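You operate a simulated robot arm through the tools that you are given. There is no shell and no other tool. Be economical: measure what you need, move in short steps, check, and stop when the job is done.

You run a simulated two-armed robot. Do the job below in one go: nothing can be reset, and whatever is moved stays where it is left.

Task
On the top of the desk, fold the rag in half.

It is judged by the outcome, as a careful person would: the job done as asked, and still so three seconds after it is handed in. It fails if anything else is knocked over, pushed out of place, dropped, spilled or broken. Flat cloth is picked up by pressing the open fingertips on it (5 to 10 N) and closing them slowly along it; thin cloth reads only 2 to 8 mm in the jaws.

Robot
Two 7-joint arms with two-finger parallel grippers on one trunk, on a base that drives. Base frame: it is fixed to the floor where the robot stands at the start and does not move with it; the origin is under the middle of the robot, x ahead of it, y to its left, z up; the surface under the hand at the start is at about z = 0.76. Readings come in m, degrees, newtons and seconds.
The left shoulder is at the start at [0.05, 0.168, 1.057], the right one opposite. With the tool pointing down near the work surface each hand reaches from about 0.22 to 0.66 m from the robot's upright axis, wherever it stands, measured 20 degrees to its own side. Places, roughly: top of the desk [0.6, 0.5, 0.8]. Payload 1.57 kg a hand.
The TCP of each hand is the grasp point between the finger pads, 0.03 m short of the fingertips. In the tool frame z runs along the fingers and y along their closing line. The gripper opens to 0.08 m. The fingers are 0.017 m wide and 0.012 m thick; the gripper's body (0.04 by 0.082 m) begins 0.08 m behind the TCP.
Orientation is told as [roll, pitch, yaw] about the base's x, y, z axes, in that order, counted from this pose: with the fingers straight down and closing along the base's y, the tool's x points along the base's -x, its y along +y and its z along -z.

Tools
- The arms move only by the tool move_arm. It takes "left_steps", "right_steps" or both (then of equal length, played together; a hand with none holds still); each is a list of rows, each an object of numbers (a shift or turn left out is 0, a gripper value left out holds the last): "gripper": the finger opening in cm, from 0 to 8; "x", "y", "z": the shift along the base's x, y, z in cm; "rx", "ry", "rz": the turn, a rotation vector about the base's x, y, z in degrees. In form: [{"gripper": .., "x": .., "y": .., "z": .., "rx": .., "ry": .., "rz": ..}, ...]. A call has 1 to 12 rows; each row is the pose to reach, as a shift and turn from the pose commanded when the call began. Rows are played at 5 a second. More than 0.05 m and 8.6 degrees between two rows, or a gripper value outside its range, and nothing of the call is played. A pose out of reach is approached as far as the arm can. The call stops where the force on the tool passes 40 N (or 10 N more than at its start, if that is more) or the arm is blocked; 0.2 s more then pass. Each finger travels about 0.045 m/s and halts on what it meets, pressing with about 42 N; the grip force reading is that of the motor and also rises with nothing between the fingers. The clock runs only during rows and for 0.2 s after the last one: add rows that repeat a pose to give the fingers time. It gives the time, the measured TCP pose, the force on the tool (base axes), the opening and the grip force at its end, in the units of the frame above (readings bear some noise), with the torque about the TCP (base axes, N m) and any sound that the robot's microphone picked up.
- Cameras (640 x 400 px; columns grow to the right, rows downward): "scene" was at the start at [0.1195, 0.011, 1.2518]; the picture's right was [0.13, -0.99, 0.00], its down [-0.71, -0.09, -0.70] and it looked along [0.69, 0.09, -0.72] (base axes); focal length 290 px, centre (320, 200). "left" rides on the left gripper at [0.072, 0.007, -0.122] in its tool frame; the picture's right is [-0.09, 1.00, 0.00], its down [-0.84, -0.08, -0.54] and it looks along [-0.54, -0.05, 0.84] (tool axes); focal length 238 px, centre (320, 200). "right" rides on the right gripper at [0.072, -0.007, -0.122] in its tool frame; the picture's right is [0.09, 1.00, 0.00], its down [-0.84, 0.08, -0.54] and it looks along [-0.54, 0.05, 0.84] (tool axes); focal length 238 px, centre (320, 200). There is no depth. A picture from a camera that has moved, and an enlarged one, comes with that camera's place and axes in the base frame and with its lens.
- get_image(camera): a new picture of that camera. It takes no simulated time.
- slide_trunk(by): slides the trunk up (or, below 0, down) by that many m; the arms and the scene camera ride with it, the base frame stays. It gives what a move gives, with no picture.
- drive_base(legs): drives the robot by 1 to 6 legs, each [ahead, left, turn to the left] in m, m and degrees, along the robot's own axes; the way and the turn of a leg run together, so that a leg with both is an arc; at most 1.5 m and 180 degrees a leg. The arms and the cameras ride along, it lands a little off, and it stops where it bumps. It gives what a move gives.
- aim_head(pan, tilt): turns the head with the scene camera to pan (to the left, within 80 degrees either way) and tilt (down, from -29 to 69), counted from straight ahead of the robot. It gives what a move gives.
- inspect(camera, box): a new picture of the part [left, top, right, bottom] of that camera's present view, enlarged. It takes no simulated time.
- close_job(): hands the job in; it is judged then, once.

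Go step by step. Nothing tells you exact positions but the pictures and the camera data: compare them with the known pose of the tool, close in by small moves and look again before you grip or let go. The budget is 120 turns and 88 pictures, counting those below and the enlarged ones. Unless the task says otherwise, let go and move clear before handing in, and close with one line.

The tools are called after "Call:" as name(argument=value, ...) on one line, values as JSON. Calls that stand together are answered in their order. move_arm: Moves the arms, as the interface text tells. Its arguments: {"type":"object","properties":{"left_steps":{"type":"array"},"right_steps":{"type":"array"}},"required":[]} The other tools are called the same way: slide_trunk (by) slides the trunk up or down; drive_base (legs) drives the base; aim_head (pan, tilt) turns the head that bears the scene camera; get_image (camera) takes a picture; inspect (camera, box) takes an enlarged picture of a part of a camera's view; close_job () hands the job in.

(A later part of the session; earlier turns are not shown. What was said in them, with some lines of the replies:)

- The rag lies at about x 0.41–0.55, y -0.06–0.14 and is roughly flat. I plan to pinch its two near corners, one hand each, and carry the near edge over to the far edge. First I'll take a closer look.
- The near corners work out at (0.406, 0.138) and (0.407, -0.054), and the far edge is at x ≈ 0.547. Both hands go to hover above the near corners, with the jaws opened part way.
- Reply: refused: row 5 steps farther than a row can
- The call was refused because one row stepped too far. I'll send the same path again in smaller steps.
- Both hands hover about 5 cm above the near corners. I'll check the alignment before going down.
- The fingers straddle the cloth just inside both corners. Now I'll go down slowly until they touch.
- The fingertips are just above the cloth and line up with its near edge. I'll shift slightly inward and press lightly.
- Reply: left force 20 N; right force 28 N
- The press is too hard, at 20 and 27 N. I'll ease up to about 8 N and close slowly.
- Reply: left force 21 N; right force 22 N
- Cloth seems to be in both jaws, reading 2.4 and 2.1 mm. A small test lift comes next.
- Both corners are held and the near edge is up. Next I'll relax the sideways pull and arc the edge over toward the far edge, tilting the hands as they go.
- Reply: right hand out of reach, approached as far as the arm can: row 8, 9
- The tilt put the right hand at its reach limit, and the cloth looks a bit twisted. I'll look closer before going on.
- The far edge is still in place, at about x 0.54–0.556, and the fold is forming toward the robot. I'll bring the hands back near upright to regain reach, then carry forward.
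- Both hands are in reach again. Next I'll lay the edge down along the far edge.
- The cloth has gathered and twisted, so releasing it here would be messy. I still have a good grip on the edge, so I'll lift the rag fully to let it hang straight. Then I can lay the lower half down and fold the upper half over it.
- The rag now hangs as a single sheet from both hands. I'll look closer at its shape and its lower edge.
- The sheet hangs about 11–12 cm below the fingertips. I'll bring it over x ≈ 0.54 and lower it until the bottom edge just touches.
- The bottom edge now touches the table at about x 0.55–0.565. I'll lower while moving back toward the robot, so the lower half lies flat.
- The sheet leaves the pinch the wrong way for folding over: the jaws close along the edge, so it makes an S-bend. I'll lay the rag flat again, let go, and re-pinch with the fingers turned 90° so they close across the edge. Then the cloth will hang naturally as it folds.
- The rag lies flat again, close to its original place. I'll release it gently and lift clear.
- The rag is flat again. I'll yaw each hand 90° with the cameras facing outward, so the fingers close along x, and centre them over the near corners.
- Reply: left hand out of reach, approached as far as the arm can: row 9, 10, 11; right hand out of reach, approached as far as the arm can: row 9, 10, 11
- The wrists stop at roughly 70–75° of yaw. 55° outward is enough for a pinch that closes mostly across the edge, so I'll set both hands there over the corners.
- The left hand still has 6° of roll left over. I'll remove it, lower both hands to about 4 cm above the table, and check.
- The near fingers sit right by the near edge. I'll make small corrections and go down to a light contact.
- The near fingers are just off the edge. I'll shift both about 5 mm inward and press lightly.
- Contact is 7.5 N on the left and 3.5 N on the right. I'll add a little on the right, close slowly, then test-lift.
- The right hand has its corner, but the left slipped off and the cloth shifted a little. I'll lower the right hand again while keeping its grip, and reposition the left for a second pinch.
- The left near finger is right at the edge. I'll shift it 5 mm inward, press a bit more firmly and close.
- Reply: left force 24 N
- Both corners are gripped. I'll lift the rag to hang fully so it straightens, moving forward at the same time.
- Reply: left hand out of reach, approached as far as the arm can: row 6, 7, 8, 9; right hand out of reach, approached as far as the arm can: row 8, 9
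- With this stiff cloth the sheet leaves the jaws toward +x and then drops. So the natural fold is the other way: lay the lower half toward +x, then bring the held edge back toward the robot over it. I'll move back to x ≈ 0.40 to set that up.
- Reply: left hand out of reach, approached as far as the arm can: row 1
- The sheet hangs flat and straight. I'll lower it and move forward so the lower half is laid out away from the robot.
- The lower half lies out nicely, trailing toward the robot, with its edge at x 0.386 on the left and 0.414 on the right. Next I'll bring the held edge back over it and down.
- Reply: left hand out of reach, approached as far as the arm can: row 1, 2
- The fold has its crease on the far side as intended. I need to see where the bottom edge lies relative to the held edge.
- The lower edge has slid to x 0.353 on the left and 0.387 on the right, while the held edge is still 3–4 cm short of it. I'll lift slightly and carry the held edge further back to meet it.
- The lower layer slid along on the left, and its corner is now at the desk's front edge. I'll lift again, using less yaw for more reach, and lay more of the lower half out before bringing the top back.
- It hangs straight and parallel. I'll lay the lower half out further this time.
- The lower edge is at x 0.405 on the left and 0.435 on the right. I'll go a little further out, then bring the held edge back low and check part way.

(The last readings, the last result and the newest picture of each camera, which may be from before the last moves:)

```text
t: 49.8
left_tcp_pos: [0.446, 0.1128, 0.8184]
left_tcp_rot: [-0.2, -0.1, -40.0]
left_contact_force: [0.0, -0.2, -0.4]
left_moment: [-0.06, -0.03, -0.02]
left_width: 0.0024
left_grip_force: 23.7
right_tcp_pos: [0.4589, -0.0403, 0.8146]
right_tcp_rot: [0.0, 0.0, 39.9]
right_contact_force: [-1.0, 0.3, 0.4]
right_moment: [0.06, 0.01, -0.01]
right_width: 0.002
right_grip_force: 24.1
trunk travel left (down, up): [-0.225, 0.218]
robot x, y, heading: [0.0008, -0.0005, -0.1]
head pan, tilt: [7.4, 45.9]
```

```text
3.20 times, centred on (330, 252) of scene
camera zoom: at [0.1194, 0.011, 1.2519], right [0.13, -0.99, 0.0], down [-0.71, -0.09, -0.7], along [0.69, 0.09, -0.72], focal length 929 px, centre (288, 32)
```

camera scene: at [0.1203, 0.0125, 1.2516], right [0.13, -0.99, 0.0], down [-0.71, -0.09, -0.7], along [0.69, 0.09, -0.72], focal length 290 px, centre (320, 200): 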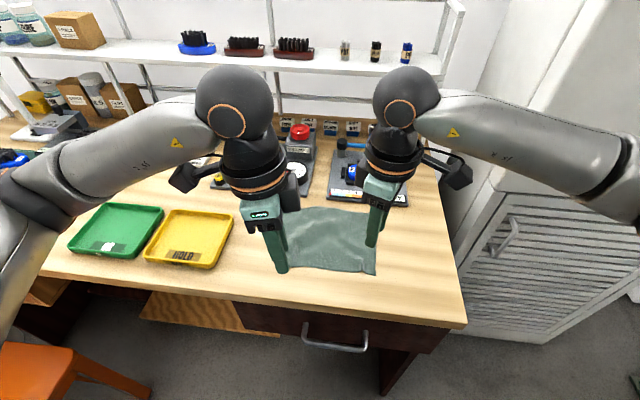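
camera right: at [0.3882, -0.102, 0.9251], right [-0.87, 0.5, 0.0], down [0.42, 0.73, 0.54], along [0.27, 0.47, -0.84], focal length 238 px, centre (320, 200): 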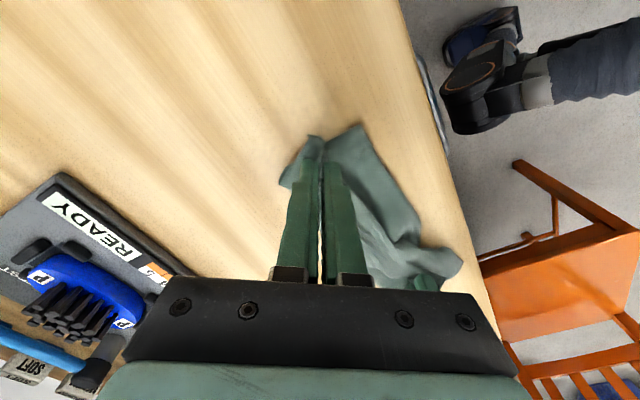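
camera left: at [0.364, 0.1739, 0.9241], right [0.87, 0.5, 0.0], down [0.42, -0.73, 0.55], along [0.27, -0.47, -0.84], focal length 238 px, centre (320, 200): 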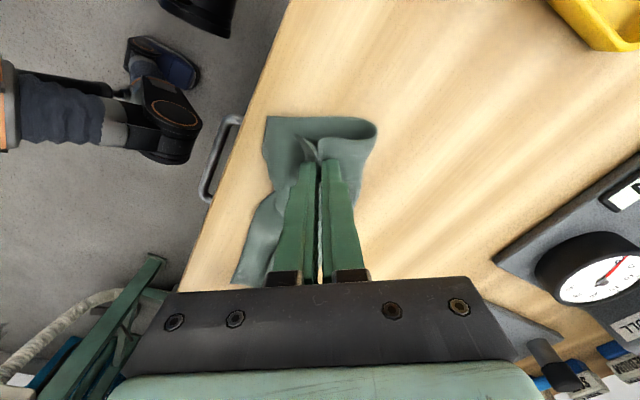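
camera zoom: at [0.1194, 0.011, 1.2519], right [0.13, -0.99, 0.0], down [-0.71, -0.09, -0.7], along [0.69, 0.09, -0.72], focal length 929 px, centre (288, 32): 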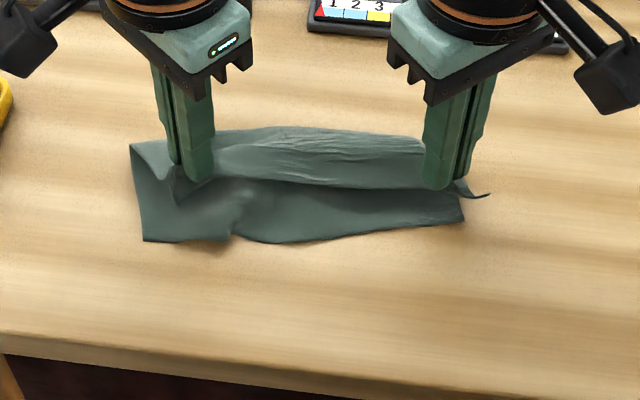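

Much better: the lower layer stayed put at x 0.406 left and 0.444 right, and both corners are spread. Next I'll bring the held edge onto it and down, which needs more travel on the left than the right.

Call:
move_arm(left_steps=[{"x": -0.7, "z": -0.2}, {"x": -1.5, "z": -0.5}, {"x": -2.3, "z": -1.0}, {"x": -2.8, "z": -1.6}, {"x": -2.9, "z": -2.0}], right_steps=[{"x": -0.2, "z": -0.2}, {"x": -0.4, "z": -0.5}, {"x": -0.7, "z": -0.9}, {"x": -0.9, "z": -1.3}, {"x": -0.9, "z": -1.6}])

Call:
inspect(camera="scene", box=[230, 190, 430, 315])

```text
t: 51.0
left_tcp_pos: [0.4164, 0.1115, 0.7965]
left_tcp_rot: [-0.1, -0.4, -40.0]
left_contact_force: [1.3, -4.3, 1.1]
left_moment: [-0.16, -0.07, -0.08]
left_width: 0.0022
left_grip_force: 23.8
right_tcp_pos: [0.4504, -0.0402, 0.7994]
right_tcp_rot: [0.0, 0.0, 40.0]
right_contact_force: [-1.8, 5.0, 0.0]
right_moment: [0.12, 0.04, 0.11]
right_width: 0.0022
right_grip_force: 23.6
trunk travel left (down, up): [-0.225, 0.218]
robot x, y, heading: [0.0014, 0.0006, 0.0]
head pan, tilt: [7.4, 45.9]
```

```text
3.20 times, centred on (330, 252) of scene
camera zoom: at [0.1195, 0.011, 1.2519], right [0.13, -0.99, 0.0], down [-0.71, -0.09, -0.7], along [0.69, 0.09, -0.72], focal length 929 px, centre (288, 32)
```

zoom: 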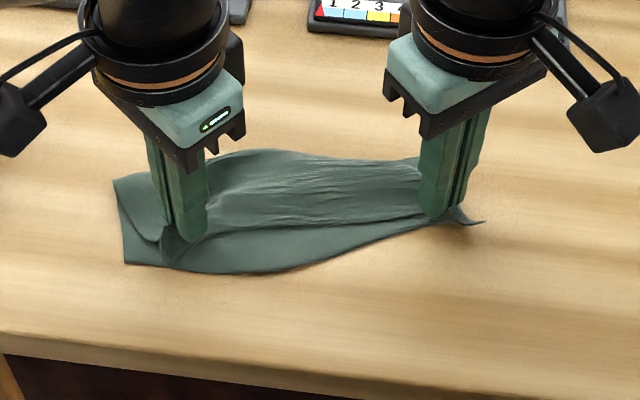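

Nearly aligned. The top edge is still about 2 cm short in the middle, and there is some tension between the hands. One small lift, back and down, then release.

Call:
move_arm(left_steps=[{"z": 0.8, "y": -0.3}, {"z": 1.2, "x": -0.8, "y": -0.3}, {"z": 0.9, "x": -1.5, "y": -0.3}, {"z": 0.2, "x": -1.7, "y": -0.3}, {"z": -0.2, "x": -1.7, "y": -0.3}], right_steps=[{"z": 0.8, "y": 0.3}, {"z": 1.2, "x": -0.9, "y": 0.3}, {"z": 0.9, "x": -1.7, "y": 0.3}, {"z": 0.2, "x": -2.0, "y": 0.3}, {"z": -0.3, "x": -2.0, "y": 0.3}])

Call:
inspect(camera="scene", box=[230, 190, 430, 315])

```text
t: 52.2
left_tcp_pos: [0.4001, 0.1087, 0.7948]
left_tcp_rot: [0.0, -0.1, -40.0]
left_contact_force: [0.6, 0.1, 0.5]
left_moment: [0.01, 0.0, -0.03]
left_width: 0.0022
left_grip_force: 24.1
right_tcp_pos: [0.4313, -0.0384, 0.7971]
right_tcp_rot: [0.0, 0.0, 39.9]
right_contact_force: [-0.5, -0.2, 1.1]
right_moment: [0.05, -0.01, -0.02]
right_width: 0.0022
right_grip_force: 23.6
trunk travel left (down, up): [-0.225, 0.218]
robot x, y, heading: [-0.0005, -0.002, -0.0]
head pan, tilt: [7.4, 45.9]
```

```text
3.20 times, centred on (330, 252) of scene
camera zoom: at [0.1195, 0.011, 1.2519], right [0.13, -0.99, 0.0], down [-0.71, -0.09, -0.7], along [0.69, 0.09, -0.72], focal length 929 px, centre (288, 32)
```

zoom: 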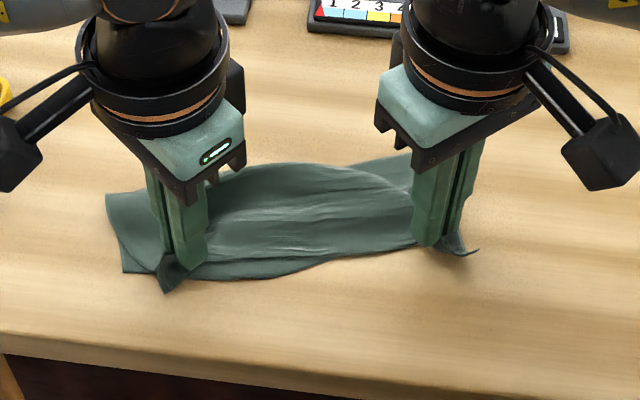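

The two edges now nearly coincide. I'll release slowly and lift straight up.

Call:
move_arm(left_steps=[{"gripper": 0.5}, {"gripper": 1.0}, {"gripper": 1.5}, {"gripper": 1.8}, {"gripper": 1.8}, {"z": 1}, {"z": 3}, {"z": 6}, {"z": 9}, {"z": 12}], right_steps=[{"gripper": 0.5}, {"gripper": 1.0}, {"gripper": 1.5}, {"gripper": 1.8}, {"gripper": 1.8}, {"z": 1}, {"z": 3}, {"z": 6}, {"z": 9}, {"z": 12}])

Call:
inspect(camera="scene", box=[230, 190, 430, 315])

Call:
get_image(camera="left")

Call:
get_image(camera="right")

```text
t: 54.4
left_tcp_pos: [0.3997, 0.1087, 0.9155]
left_tcp_rot: [0.0, -0.2, -39.9]
left_contact_force: [0.1, 1.0, 0.3]
left_moment: [0.01, -0.03, -0.03]
left_width: 0.0181
left_grip_force: 0.0
right_tcp_pos: [0.4303, -0.0377, 0.9178]
right_tcp_rot: [0.0, -0.1, 39.9]
right_contact_force: [-0.5, -0.6, 0.5]
right_moment: [0.03, 0.0, 0.0]
right_width: 0.018
right_grip_force: 0.0
trunk travel left (down, up): [-0.225, 0.218]
robot x, y, heading: [-0.0003, 0.0017, 0.0]
head pan, tilt: [7.4, 45.9]
```

```text
3.20 times, centred on (330, 252) of scene
camera zoom: at [0.1194, 0.011, 1.2518], right [0.13, -0.99, 0.0], down [-0.71, -0.09, -0.7], along [0.69, 0.09, -0.72], focal length 929 px, centre (288, 32)
```

zoom: 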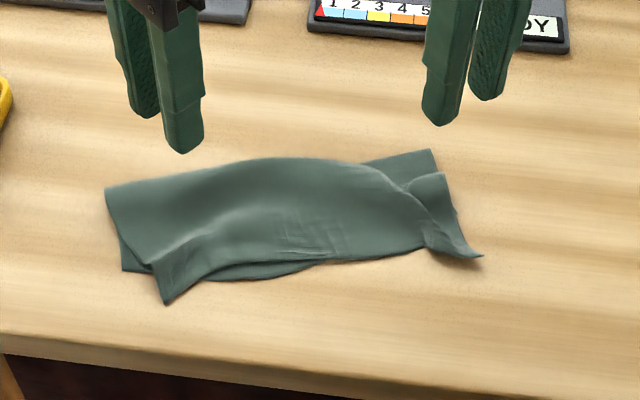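

```text
15 pictures are left
camera left: at [0.3491, 0.1592, 1.036], right [0.71, 0.7, 0.0], down [0.59, -0.59, 0.54], along [0.38, -0.39, -0.84], focal length 238 px, centre (320, 200)
```

left: 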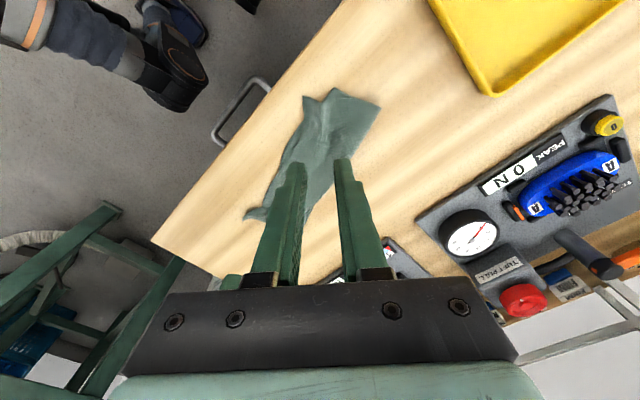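

```text
14 pictures are left
camera right: at [0.3811, -0.0881, 1.0402], right [-0.71, 0.7, 0.0], down [0.59, 0.6, 0.54], along [0.38, 0.38, -0.84], focal length 238 px, centre (320, 200)
```

right: 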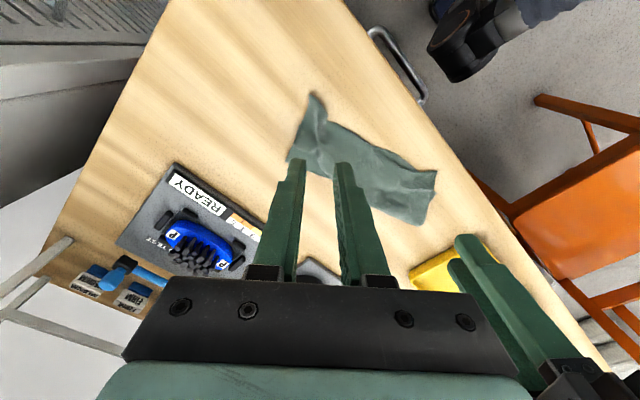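

This is a good half-fold overall, with some disorder at the right end. I'll look closer there.

Call:
inspect(camera="scene", box=[256, 230, 388, 292])

Call:
inspect(camera="right", box=[270, 80, 450, 230])

```text
4.85 times, centred on (322, 261) of scene
camera zoom: at [0.1194, 0.011, 1.2518], right [0.13, -0.99, 0.0], down [-0.71, -0.09, -0.7], along [0.69, 0.09, -0.72], focal length 1408 px, centre (310, -96)
```

zoom: 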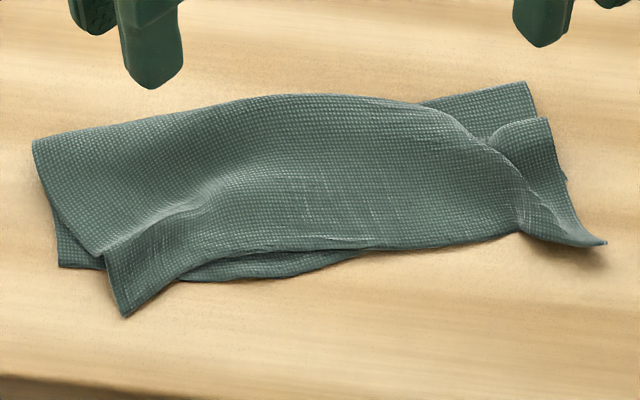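

```text
2.67 times, centred on (360, 155) of right
camera zoom: at [0.3811, -0.0881, 1.0402], right [-0.71, 0.7, 0.0], down [0.59, 0.6, 0.54], along [0.38, 0.38, -0.84], focal length 636 px, centre (213, 320)
```

zoom: 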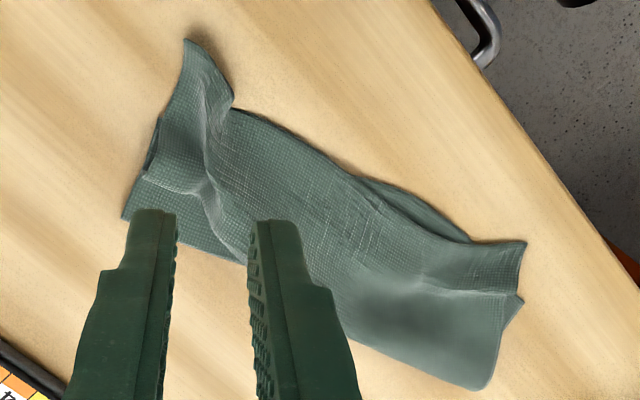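

At the right end the top corner overshoots the lower one by about 3 cm, with a small ridge in the top layer. I'll re-pinch just the top right corner, lift it, and re-lay it about 2.5 cm forward so the two layers match.

Call:
move_arm(left_steps=[{"z": 2}, {"z": 4, "y": 2}, {"z": 6, "y": 4}, {"z": 6, "y": 6}, {"z": 6, "y": 8}, {"z": 6, "y": 8}, {"z": 6, "y": 8}], right_steps=[{"gripper": 2.6, "y": -0.4, "z": -2}, {"y": -0.4, "z": -5}, {"y": -0.4, "z": -8}, {"y": -0.4, "z": -10}, {"y": -0.4, "z": -11.3}, {"y": -0.4, "z": -11.9}, {"y": -0.4, "z": -12.1}])

Call:
get_image(camera="right")

```text
t: 56.0
left_tcp_pos: [0.4, 0.1877, 0.9745]
left_tcp_rot: [0.0, -0.3, -39.8]
left_contact_force: [-0.1, -0.4, 0.5]
left_moment: [0.01, 0.01, 0.01]
left_width: 0.0181
left_grip_force: 0.0
right_tcp_pos: [0.4296, -0.0411, 0.796]
right_tcp_rot: [0.0, 0.0, 39.9]
right_contact_force: [-0.1, 0.2, -0.7]
right_moment: [0.03, 0.03, -0.03]
right_width: 0.0259
right_grip_force: 0.3
trunk travel left (down, up): [-0.225, 0.218]
robot x, y, heading: [0.0015, -0.0006, 0.2]
head pan, tilt: [7.4, 45.9]
```

```text
11 pictures are left
camera right: at [0.3812, -0.0912, 0.9187], right [-0.71, 0.7, 0.0], down [0.59, 0.6, 0.54], along [0.38, 0.38, -0.84], focal length 238 px, centre (320, 200)
```

right: 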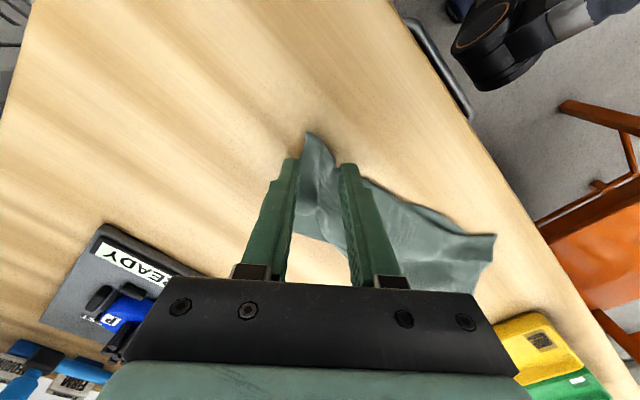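

The top right corner stands between the open fingers. I'll lower slightly, close slowly, and lift a little.

Call:
move_arm(right_steps=[{"z": -0.25}, {"z": -0.35, "gripper": 2.2}, {"z": -0.35, "gripper": 1.8}, {"z": -0.35, "gripper": 1.4}, {"z": -0.35, "gripper": 1.0}, {"z": -0.35, "gripper": 0.6}, {"z": -0.35, "gripper": 0.2}, {"z": -0.35, "gripper": 0}, {"z": -0.35, "gripper": 0}, {"z": 0.8}, {"z": 2}])

Call:
inspect(camera="scene", box=[256, 220, 396, 300])

```text
t: 58.4
left_tcp_pos: [0.4006, 0.1864, 0.975]
left_tcp_rot: [0.0, -0.3, -39.9]
left_contact_force: [-0.6, -0.5, 0.5]
left_moment: [0.03, -0.03, 0.02]
left_width: 0.0178
left_grip_force: 0.0
right_tcp_pos: [0.4303, -0.0412, 0.8154]
right_tcp_rot: [0.0, 0.2, 39.9]
right_contact_force: [-0.2, -0.7, -0.3]
right_moment: [-0.02, 0.0, -0.02]
right_width: 0.0025
right_grip_force: 24.1
trunk travel left (down, up): [-0.225, 0.218]
robot x, y, heading: [0.0036, 0.0018, 0.2]
head pan, tilt: [7.4, 45.9]
```

```text
4.57 times, centred on (326, 260) of scene
camera zoom: at [0.1195, 0.011, 1.2518], right [0.13, -0.99, 0.0], down [-0.71, -0.09, -0.7], along [0.69, 0.09, -0.72], focal length 1328 px, centre (293, -74)
```

zoom: 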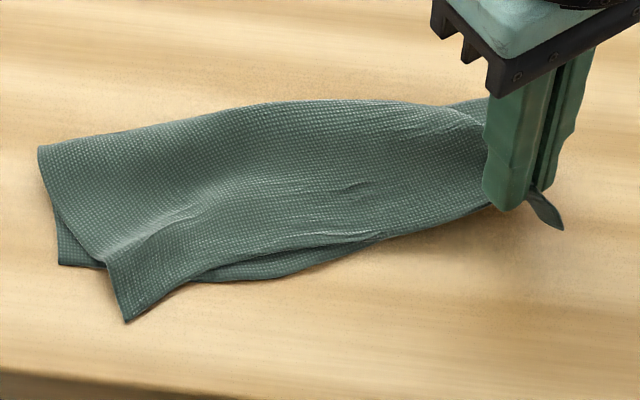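

The corner is held as a single layer. I'll raise it to unroll the ridge, shift forward about 2.5 cm, lay it down and release.

Call:
move_arm(right_steps=[{"z": 1.5}, {"z": 3}, {"z": 3.2, "x": 1.2, "y": -0.3}, {"z": 2.6, "x": 2.4, "y": -0.6}, {"z": 1.4, "x": 2.8, "y": -0.6}, {"z": 0.2, "x": 2.7, "y": -0.6}, {"z": -1, "x": 2.5, "y": -0.6}, {"z": -1.9, "x": 2.4, "y": -0.6}])

Call:
inspect(camera="scene", box=[256, 220, 396, 300])

```text
t: 60.2
left_tcp_pos: [0.4008, 0.1877, 0.9753]
left_tcp_rot: [0.0, -0.3, -40.0]
left_contact_force: [0.1, 0.5, -0.6]
left_moment: [0.0, 0.0, 0.01]
left_width: 0.0179
left_grip_force: 0.1
right_tcp_pos: [0.456, -0.0486, 0.7983]
right_tcp_rot: [0.0, 0.0, 39.8]
right_contact_force: [0.4, 0.6, -0.6]
right_moment: [0.02, -0.01, 0.02]
right_width: 0.0028
right_grip_force: 23.3
trunk travel left (down, up): [-0.225, 0.218]
robot x, y, heading: [-0.0007, -0.0013, -0.2]
head pan, tilt: [7.4, 45.9]
```

```text
4.57 times, centred on (326, 260) of scene
camera zoom: at [0.1195, 0.011, 1.2519], right [0.13, -0.99, 0.0], down [-0.71, -0.09, -0.7], along [0.69, 0.09, -0.72], focal length 1328 px, centre (293, -74)
```

zoom: 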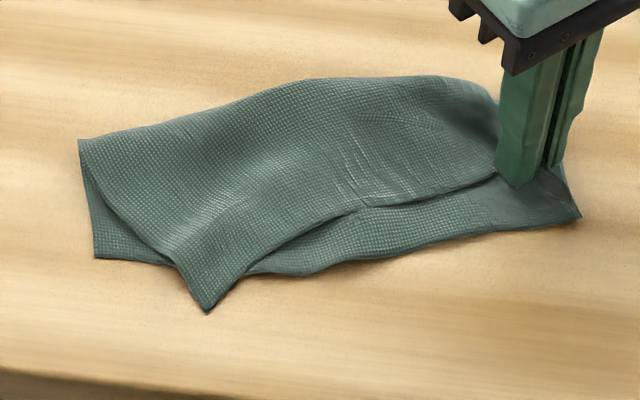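

The ridge is gone and the crease is clean. I'll nudge the right corner onto the lower corner at about (0.436, -0.07) and release it.

Call:
move_arm(right_steps=[{"z": 0.8}, {"z": 1.0, "x": -0.5, "y": -0.6}, {"z": 0.8, "x": -0.9, "y": -1.2}, {"z": 0, "x": -0.9, "y": -1.2}, {"z": -0.2, "x": -0.9, "y": -1.2, "gripper": 0.6}, {"z": -0.2, "x": -0.9, "y": -1.2, "gripper": 1.2}, {"z": -0.2, "x": -0.9, "y": -1.2, "gripper": 1.8}, {"z": -0.2, "x": -0.9, "y": -1.2, "gripper": 1.8}, {"z": 1.5, "x": -0.9, "y": -1.2}, {"z": 5, "x": -0.9, "y": -1.2}, {"z": 9, "x": -0.9, "y": -2}, {"z": 13, "x": -0.9, "y": -4}])

Call:
inspect(camera="scene", box=[256, 220, 396, 300])

```text
t: 62.8
left_tcp_pos: [0.3996, 0.1883, 0.9743]
left_tcp_rot: [-0.1, -0.2, -39.9]
left_contact_force: [0.3, 0.1, 0.2]
left_moment: [-0.03, 0.02, -0.02]
left_width: 0.0182
left_grip_force: 0.0
right_tcp_pos: [0.4448, -0.0874, 0.9287]
right_tcp_rot: [0.0, 0.0, 40.0]
right_contact_force: [0.8, -0.3, -0.3]
right_moment: [0.02, 0.0, -0.03]
right_width: 0.0176
right_grip_force: 0.0
trunk travel left (down, up): [-0.225, 0.218]
robot x, y, heading: [0.0004, 0.0002, -0.1]
head pan, tilt: [7.4, 45.9]
```

```text
4.57 times, centred on (326, 260) of scene
camera zoom: at [0.1194, 0.0109, 1.2518], right [0.13, -0.99, 0.0], down [-0.71, -0.09, -0.7], along [0.69, 0.09, -0.72], focal length 1328 px, centre (293, -74)
```

zoom: 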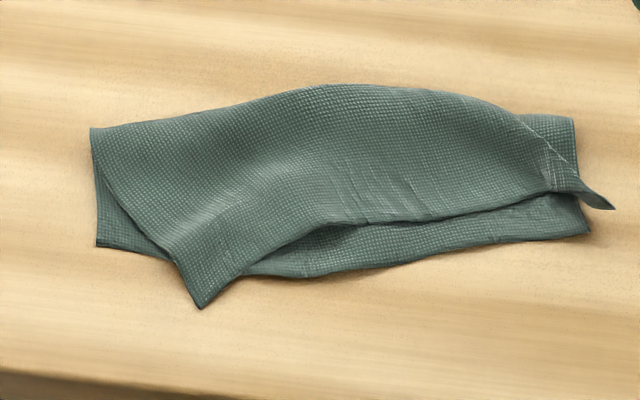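

The right end is good now, with the corners about 1.5 cm apart. On the left the top corner sits at (0.372, 0.081) and should be near (0.396, 0.13), so I'll re-pinch it with the left hand at yaw 0.

Call:
move_arm(left_steps=[{"gripper": 2.8, "y": -2, "rz": 6, "z": -1}, {"y": -4, "rz": 12, "z": -3}, {"x": -0.5, "y": -6, "rz": 18, "z": -5}, {"x": -1, "y": -8, "rz": 24, "z": -7}, {"x": -1.4, "y": -9.6, "rz": 30, "z": -9}, {"x": -1.4, "y": -10.7, "rz": 36, "z": -11}, {"x": -1.4, "y": -10.7, "rz": 40, "z": -13}, {"x": -1.4, "y": -10.7, "rz": 40, "z": -15}, {"x": -1.4, "y": -10.7, "rz": 40, "z": -16.8}, {"x": -1.4, "y": -10.7, "rz": 40, "z": -17.6}])

Call:
get_image(camera="left")

```text
t: 65.0
left_tcp_pos: [0.3846, 0.0821, 0.7985]
left_tcp_rot: [-0.1, -0.2, 0.2]
left_contact_force: [-0.4, -0.3, -1.0]
left_moment: [0.0, 0.02, -0.01]
left_width: 0.028
left_grip_force: 0.1
right_tcp_pos: [0.4462, -0.0869, 0.928]
right_tcp_rot: [0.0, 0.1, 39.9]
right_contact_force: [-0.1, 0.9, 0.3]
right_moment: [0.0, 0.01, 0.0]
right_width: 0.0178
right_grip_force: 0.0
trunk travel left (down, up): [-0.225, 0.218]
robot x, y, heading: [-0.0025, 0.0013, -0.2]
head pan, tilt: [7.4, 45.9]
```

```text
7 pictures are left
camera left: at [0.3135, 0.0879, 0.9195], right [0.09, 1.0, 0.0], down [0.83, -0.07, 0.55], along [0.54, -0.05, -0.84], focal length 238 px, centre (320, 200)
```

left: 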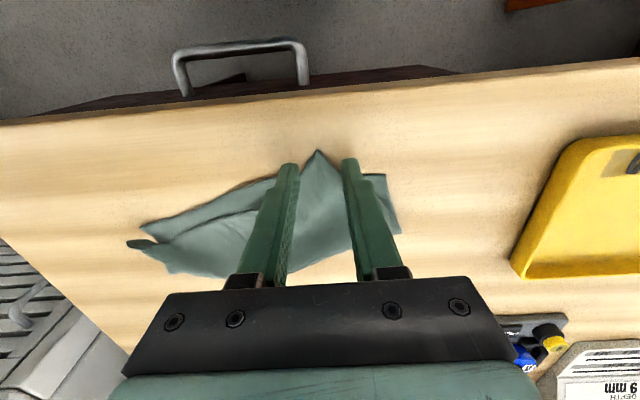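

The top-left corner is centred between the fingers. I'll press lightly, close slowly and lift a little.

Call:
move_arm(left_steps=[{"z": -0.4}, {"z": -0.7}, {"z": -0.7, "gripper": 2.4}, {"z": -0.7, "gripper": 2.0}, {"z": -0.7, "gripper": 1.6}, {"z": -0.7, "gripper": 1.2}, {"z": -0.7, "gripper": 0.8}, {"z": -0.7, "gripper": 0.4}, {"z": -0.7, "gripper": 0}, {"z": -0.7, "gripper": 0}, {"z": 0.8}])

```text
t: 67.4
left_tcp_pos: [0.3844, 0.0818, 0.8069]
left_tcp_rot: [-0.1, -0.2, 0.0]
left_contact_force: [0.9, -0.1, -0.2]
left_moment: [0.0, 0.0, -0.03]
left_width: 0.0
left_grip_force: 21.8
right_tcp_pos: [0.4453, -0.0866, 0.928]
right_tcp_rot: [0.0, -0.1, 39.9]
right_contact_force: [-0.1, -0.5, -0.3]
right_moment: [0.0, -0.03, -0.01]
right_width: 0.018
right_grip_force: 0.1
trunk travel left (down, up): [-0.225, 0.218]
robot x, y, heading: [0.0043, 0.0005, 0.0]
head pan, tilt: [7.4, 45.9]
```

That slipped off empty. I'll retry slightly further onto the cloth with a narrower opening and firmer contact.

Call:
move_arm(left_steps=[{"z": 0.5, "gripper": 2.0}, {"z": 0.5, "x": 0.5}, {"z": -0.6, "x": 0.5}, {"z": -1.2, "x": 0.5}, {"z": -1.5, "x": 0.5}, {"z": -1.62, "x": 0.5}])

Call:
inspect(camera="left", box=[200, 100, 440, 250])

```text
t: 68.8
left_tcp_pos: [0.3915, 0.0811, 0.7925]
left_tcp_rot: [-0.1, -0.4, 0.1]
left_contact_force: [-0.3, 2.8, 13.8]
left_moment: [0.11, -0.03, 0.0]
left_width: 0.0198
left_grip_force: 0.2
right_tcp_pos: [0.4442, -0.0873, 0.9287]
right_tcp_rot: [0.1, 0.1, 39.9]
right_contact_force: [-0.2, 0.7, 1.0]
right_moment: [0.0, 0.02, -0.02]
right_width: 0.0179
right_grip_force: 0.0
trunk travel left (down, up): [-0.225, 0.218]
robot x, y, heading: [-0.0028, -0.0014, 0.2]
head pan, tilt: [7.4, 45.9]
```

```text
2.67 times, centred on (320, 175) of left
camera zoom: at [0.3185, 0.088, 0.9135], right [0.09, 1.0, 0.0], down [0.83, -0.07, 0.55], along [0.55, -0.05, -0.84], focal length 636 px, centre (320, 267)
```

zoom: 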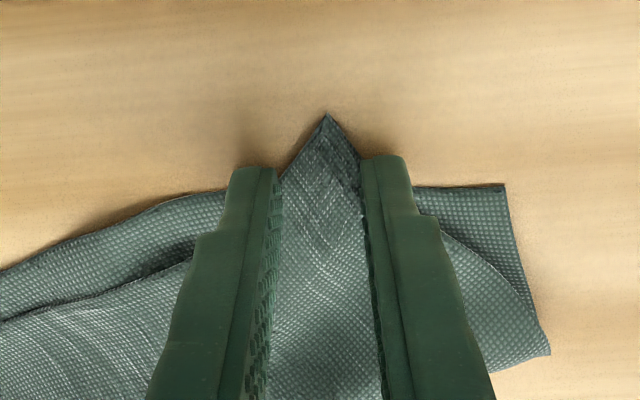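

Now both fingers rest on the top layer near its corner, at 14 N. I'll ease off a little and close slowly.

Call:
move_arm(left_steps=[{"z": 0.05, "gripper": 1.8}, {"z": 0.05, "gripper": 1.5}, {"z": 0.05, "gripper": 1.2}, {"z": 0.05, "gripper": 0.9}, {"z": 0.05, "gripper": 0.6}, {"z": 0.05, "gripper": 0.3}, {"z": 0.05, "gripper": 0}, {"z": 0.05, "gripper": 0}, {"z": 1.2}, {"z": 2.2}])

Call:
inspect(camera="scene", box=[256, 220, 396, 300])

```text
t: 71.0
left_tcp_pos: [0.3907, 0.0801, 0.8118]
left_tcp_rot: [-0.2, -0.1, 0.2]
left_contact_force: [0.6, -0.6, 0.2]
left_moment: [0.02, -0.02, -0.01]
left_width: 0.0
left_grip_force: 21.3
right_tcp_pos: [0.4463, -0.0862, 0.9275]
right_tcp_rot: [-0.1, 0.0, 40.0]
right_contact_force: [0.2, 0.1, 0.9]
right_moment: [-0.01, 0.01, 0.02]
right_width: 0.0179
right_grip_force: 0.0
trunk travel left (down, up): [-0.225, 0.218]
robot x, y, heading: [-0.0023, -0.0017, 0.1]
head pan, tilt: [7.4, 45.9]
```

```text
4.57 times, centred on (326, 260) of scene
camera zoom: at [0.1196, 0.011, 1.2517], right [0.13, -0.99, 0.0], down [-0.71, -0.09, -0.7], along [0.69, 0.09, -0.72], focal length 1328 px, centre (293, -74)
```

zoom: 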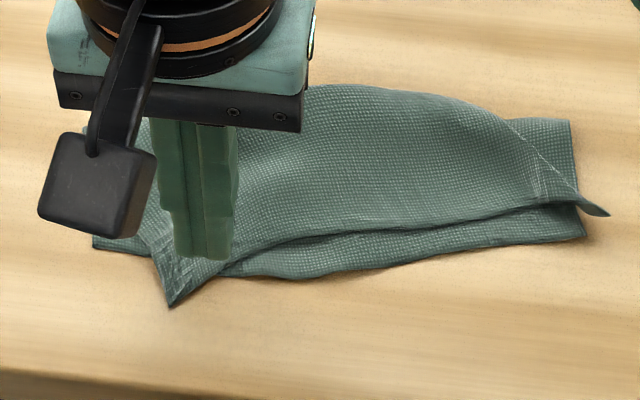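

It didn't grip, but it did slide the corner part of the way, to (0.374, 0.095). I'll finish by pressing lightly with the closed fingertips on the corner and sliding it to the lower corner.

Call:
move_arm(left_steps=[{"x": -0.3, "y": 1.5}, {"x": -0.3, "y": 1.5, "z": -1.2}, {"x": -0.3, "y": 1.5, "z": -1.9}, {"x": -0.3, "y": 1.5, "z": -2.15}, {"x": 0, "y": 2.0, "z": -2.15}, {"x": 0.3, "y": 2.6, "z": -2.13}, {"x": 0.6, "y": 3.2, "z": -2.1}, {"x": 0.9, "y": 3.8, "z": -2.1}, {"x": 1.2, "y": 4.4, "z": -2.1}, {"x": 1.4, "y": 4.7, "z": -2.1}])

```text
t: 73.2
left_tcp_pos: [0.4041, 0.1271, 0.7916]
left_tcp_rot: [-0.1, -0.2, 0.2]
left_contact_force: [-1.8, -2.0, 12.9]
left_moment: [-0.12, -0.05, -0.05]
left_width: 0.0
left_grip_force: 20.8
right_tcp_pos: [0.4445, -0.0885, 0.928]
right_tcp_rot: [0.0, -0.1, 39.9]
right_contact_force: [-0.3, 0.0, -0.2]
right_moment: [0.01, 0.0, 0.02]
right_width: 0.0178
right_grip_force: 0.0
trunk travel left (down, up): [-0.225, 0.218]
robot x, y, heading: [0.0019, -0.0016, -0.1]
head pan, tilt: [7.4, 45.9]
```

The slide is finished. I'll lift clear, move the hand away and look at the result.

Call:
move_arm(left_steps=[{"z": 1}, {"z": 4}, {"z": 8}, {"z": 12, "y": 2}, {"z": 15, "y": 5}, {"z": 15, "y": 8}])

Call:
inspect(camera="scene", box=[256, 220, 396, 300])

```text
t: 74.6
left_tcp_pos: [0.4053, 0.2084, 0.9423]
left_tcp_rot: [-0.1, -0.2, 0.0]
left_contact_force: [0.1, -0.7, -0.8]
left_moment: [-0.03, -0.01, -0.01]
left_width: 0.0003
left_grip_force: 21.2
right_tcp_pos: [0.4453, -0.0863, 0.9284]
right_tcp_rot: [0.0, 0.0, 39.9]
right_contact_force: [0.0, 0.6, -0.3]
right_moment: [0.03, 0.0, -0.02]
right_width: 0.0182
right_grip_force: 0.0
trunk travel left (down, up): [-0.225, 0.218]
robot x, y, heading: [0.001, -0.0004, 0.0]
head pan, tilt: [7.4, 45.9]
```

```text
4.57 times, centred on (326, 260) of scene
camera zoom: at [0.1195, 0.0112, 1.2518], right [0.13, -0.99, 0.0], down [-0.71, -0.09, -0.7], along [0.69, 0.09, -0.72], focal length 1328 px, centre (293, -74)
```

zoom: 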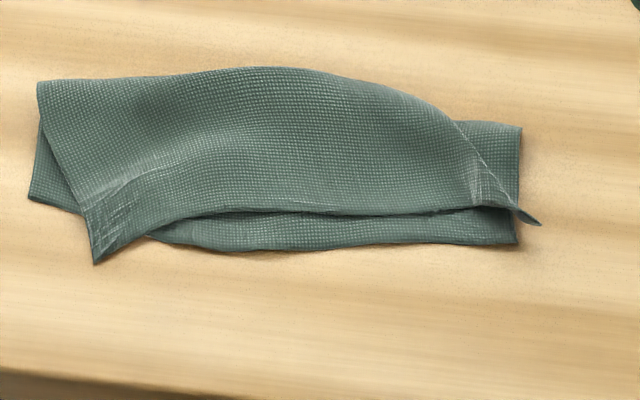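

The rag moved as one piece and is now a fair half-fold, but the top-left corner is still about 3 cm off. I'll pin the right end under the right fingertips while the left hand draws that corner outward.

Call:
move_arm(right_steps=[{"gripper": 0, "y": 2, "z": -1}, {"y": 4.5, "z": -2}, {"y": 7.1, "z": -4}, {"y": 7.1, "z": -7}, {"y": 7.1, "z": -10}, {"y": 7.1, "z": -12}, {"y": 7.1, "z": -12.8}, {"y": 7.1, "z": -13.2}], left_steps=[{"y": -2}, {"y": -4.5, "z": -1}, {"y": -7, "x": -1, "z": -3}, {"y": -8.3, "x": -1.4, "z": -6}, {"y": -8.3, "x": -1.4, "z": -9}, {"y": -8.3, "x": -1.4, "z": -12}, {"y": -8.3, "x": -1.4, "z": -14}, {"y": -8.3, "x": -1.4, "z": -14.6}])

```text
t: 76.4
left_tcp_pos: [0.3915, 0.1261, 0.7947]
left_tcp_rot: [-0.1, -0.2, 0.1]
left_contact_force: [0.9, 0.9, 0.1]
left_moment: [-0.02, 0.01, -0.02]
left_width: 0.0001
left_grip_force: 21.2
right_tcp_pos: [0.4463, -0.0159, 0.7943]
right_tcp_rot: [0.0, 0.0, 39.9]
right_contact_force: [-0.4, 0.4, 1.1]
right_moment: [0.01, -0.01, 0.0]
right_width: 0.0
right_grip_force: 21.1
trunk travel left (down, up): [-0.225, 0.218]
robot x, y, heading: [-0.0044, -0.0002, -0.1]
head pan, tilt: [7.4, 45.9]
```

Call:
move_arm(right_steps=[{"z": -0.25}, {"z": -0.4}, {"z": -0.4}, {"z": -0.4}, {"z": -0.4}, {"z": -0.4}, {"z": -0.4}, {"z": -0.4}, {"z": -0.4}], left_steps=[{"z": -0.15}, {"z": -0.33}, {"z": -0.33, "x": 0.3, "y": 0.5}, {"z": -0.33, "x": 0.7, "y": 1.0}, {"z": -0.33, "x": 1.1, "y": 1.5}, {"z": -0.31, "x": 1.5, "y": 2.0}, {"z": -0.29, "x": 1.9, "y": 2.6}, {"z": -0.27, "x": 2.2, "y": 3.1}, {"z": -0.27, "x": 2.3, "y": 3.3}])

Call:
inspect(camera="scene", box=[246, 210, 396, 296])

```text
t: 78.4
left_tcp_pos: [0.4135, 0.1589, 0.7929]
left_tcp_rot: [0.0, -0.3, 0.0]
left_contact_force: [-0.3, 0.2, -0.2]
left_moment: [0.0, -0.01, 0.0]
left_width: 0.0
left_grip_force: 20.8
right_tcp_pos: [0.4461, -0.0155, 0.7928]
right_tcp_rot: [-0.1, -0.2, 39.9]
right_contact_force: [4.8, -1.9, 22.6]
right_moment: [-0.17, -0.32, -0.01]
right_width: 0.0
right_grip_force: 21.0
trunk travel left (down, up): [-0.225, 0.218]
robot x, y, heading: [0.0047, 0.0032, 0.2]
head pan, tilt: [7.4, 45.9]
```

```text
4.27 times, centred on (321, 253) of scene
camera zoom: at [0.1183, 0.011, 1.2521], right [0.13, -0.99, 0.0], down [-0.71, -0.09, -0.7], along [0.69, 0.09, -0.72], focal length 1239 px, centre (316, -26)
```

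zoom: 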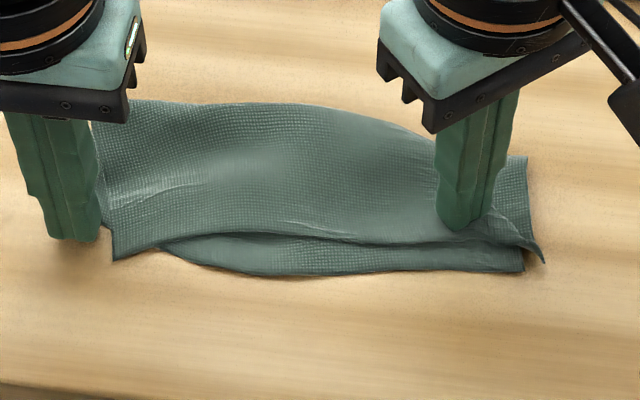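

The left side now lies much straighter. I'll lift both hands straight up and clear, then check.

Call:
move_arm(right_steps=[{"z": 1}, {"z": 4}, {"z": 8}, {"z": 12}, {"z": 15, "y": -3}, {"z": 15, "y": -7}], left_steps=[{"z": 1}, {"z": 4}, {"z": 8}, {"z": 12}, {"z": 15, "y": 3}, {"z": 15, "y": 6}])

Call:
get_image(camera="scene")

Call:
inspect(camera="scene", box=[246, 210, 396, 296])

```text
t: 79.8
left_tcp_pos: [0.4131, 0.2182, 0.9422]
left_tcp_rot: [-0.2, 0.0, 0.1]
left_contact_force: [0.0, -0.4, 0.2]
left_moment: [-0.02, -0.03, 0.0]
left_width: 0.0001
left_grip_force: 21.5
right_tcp_pos: [0.4431, -0.0867, 0.9419]
right_tcp_rot: [0.1, 0.0, 40.0]
right_contact_force: [-0.2, 0.0, -1.2]
right_moment: [0.04, 0.0, 0.0]
right_width: 0.0002
right_grip_force: 21.8
trunk travel left (down, up): [-0.225, 0.218]
robot x, y, heading: [0.002, 0.0007, 0.3]
head pan, tilt: [7.4, 45.9]
```

```text
2 pictures are left
camera scene: at [0.1194, 0.0109, 1.2519], right [0.13, -0.99, 0.0], down [-0.71, -0.09, -0.7], along [0.69, 0.09, -0.72], focal length 290 px, centre (320, 200)
```

scene: 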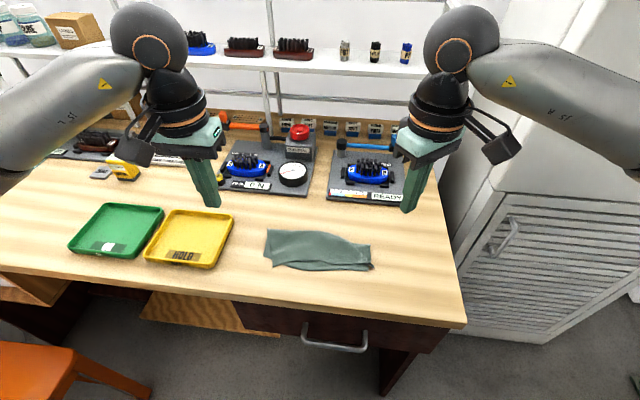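

```text
4.27 times, centred on (321, 253) of scene
camera zoom: at [0.1194, 0.0109, 1.2519], right [0.13, -0.99, 0.0], down [-0.71, -0.09, -0.7], along [0.69, 0.09, -0.72], focal length 1239 px, centre (316, -26)
```

zoom: 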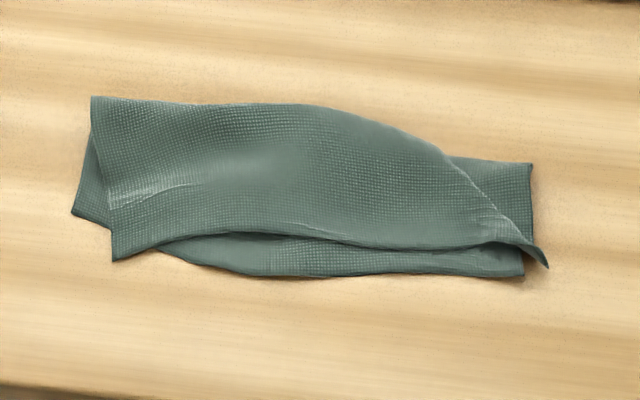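

The rag lies folded in half on the desk, with its crease on the far side and its edges matching to about 2 cm. Both hands are clear and nothing else has moved, so I'll hand it in.

Call:
close_job()

```text
The job is handed in.
```

The rag is folded in half on the desk top; the layers line up to within about 2 cm, with the top-left corner a little inside the lower one. The hands are clear, and nothing else was moved.
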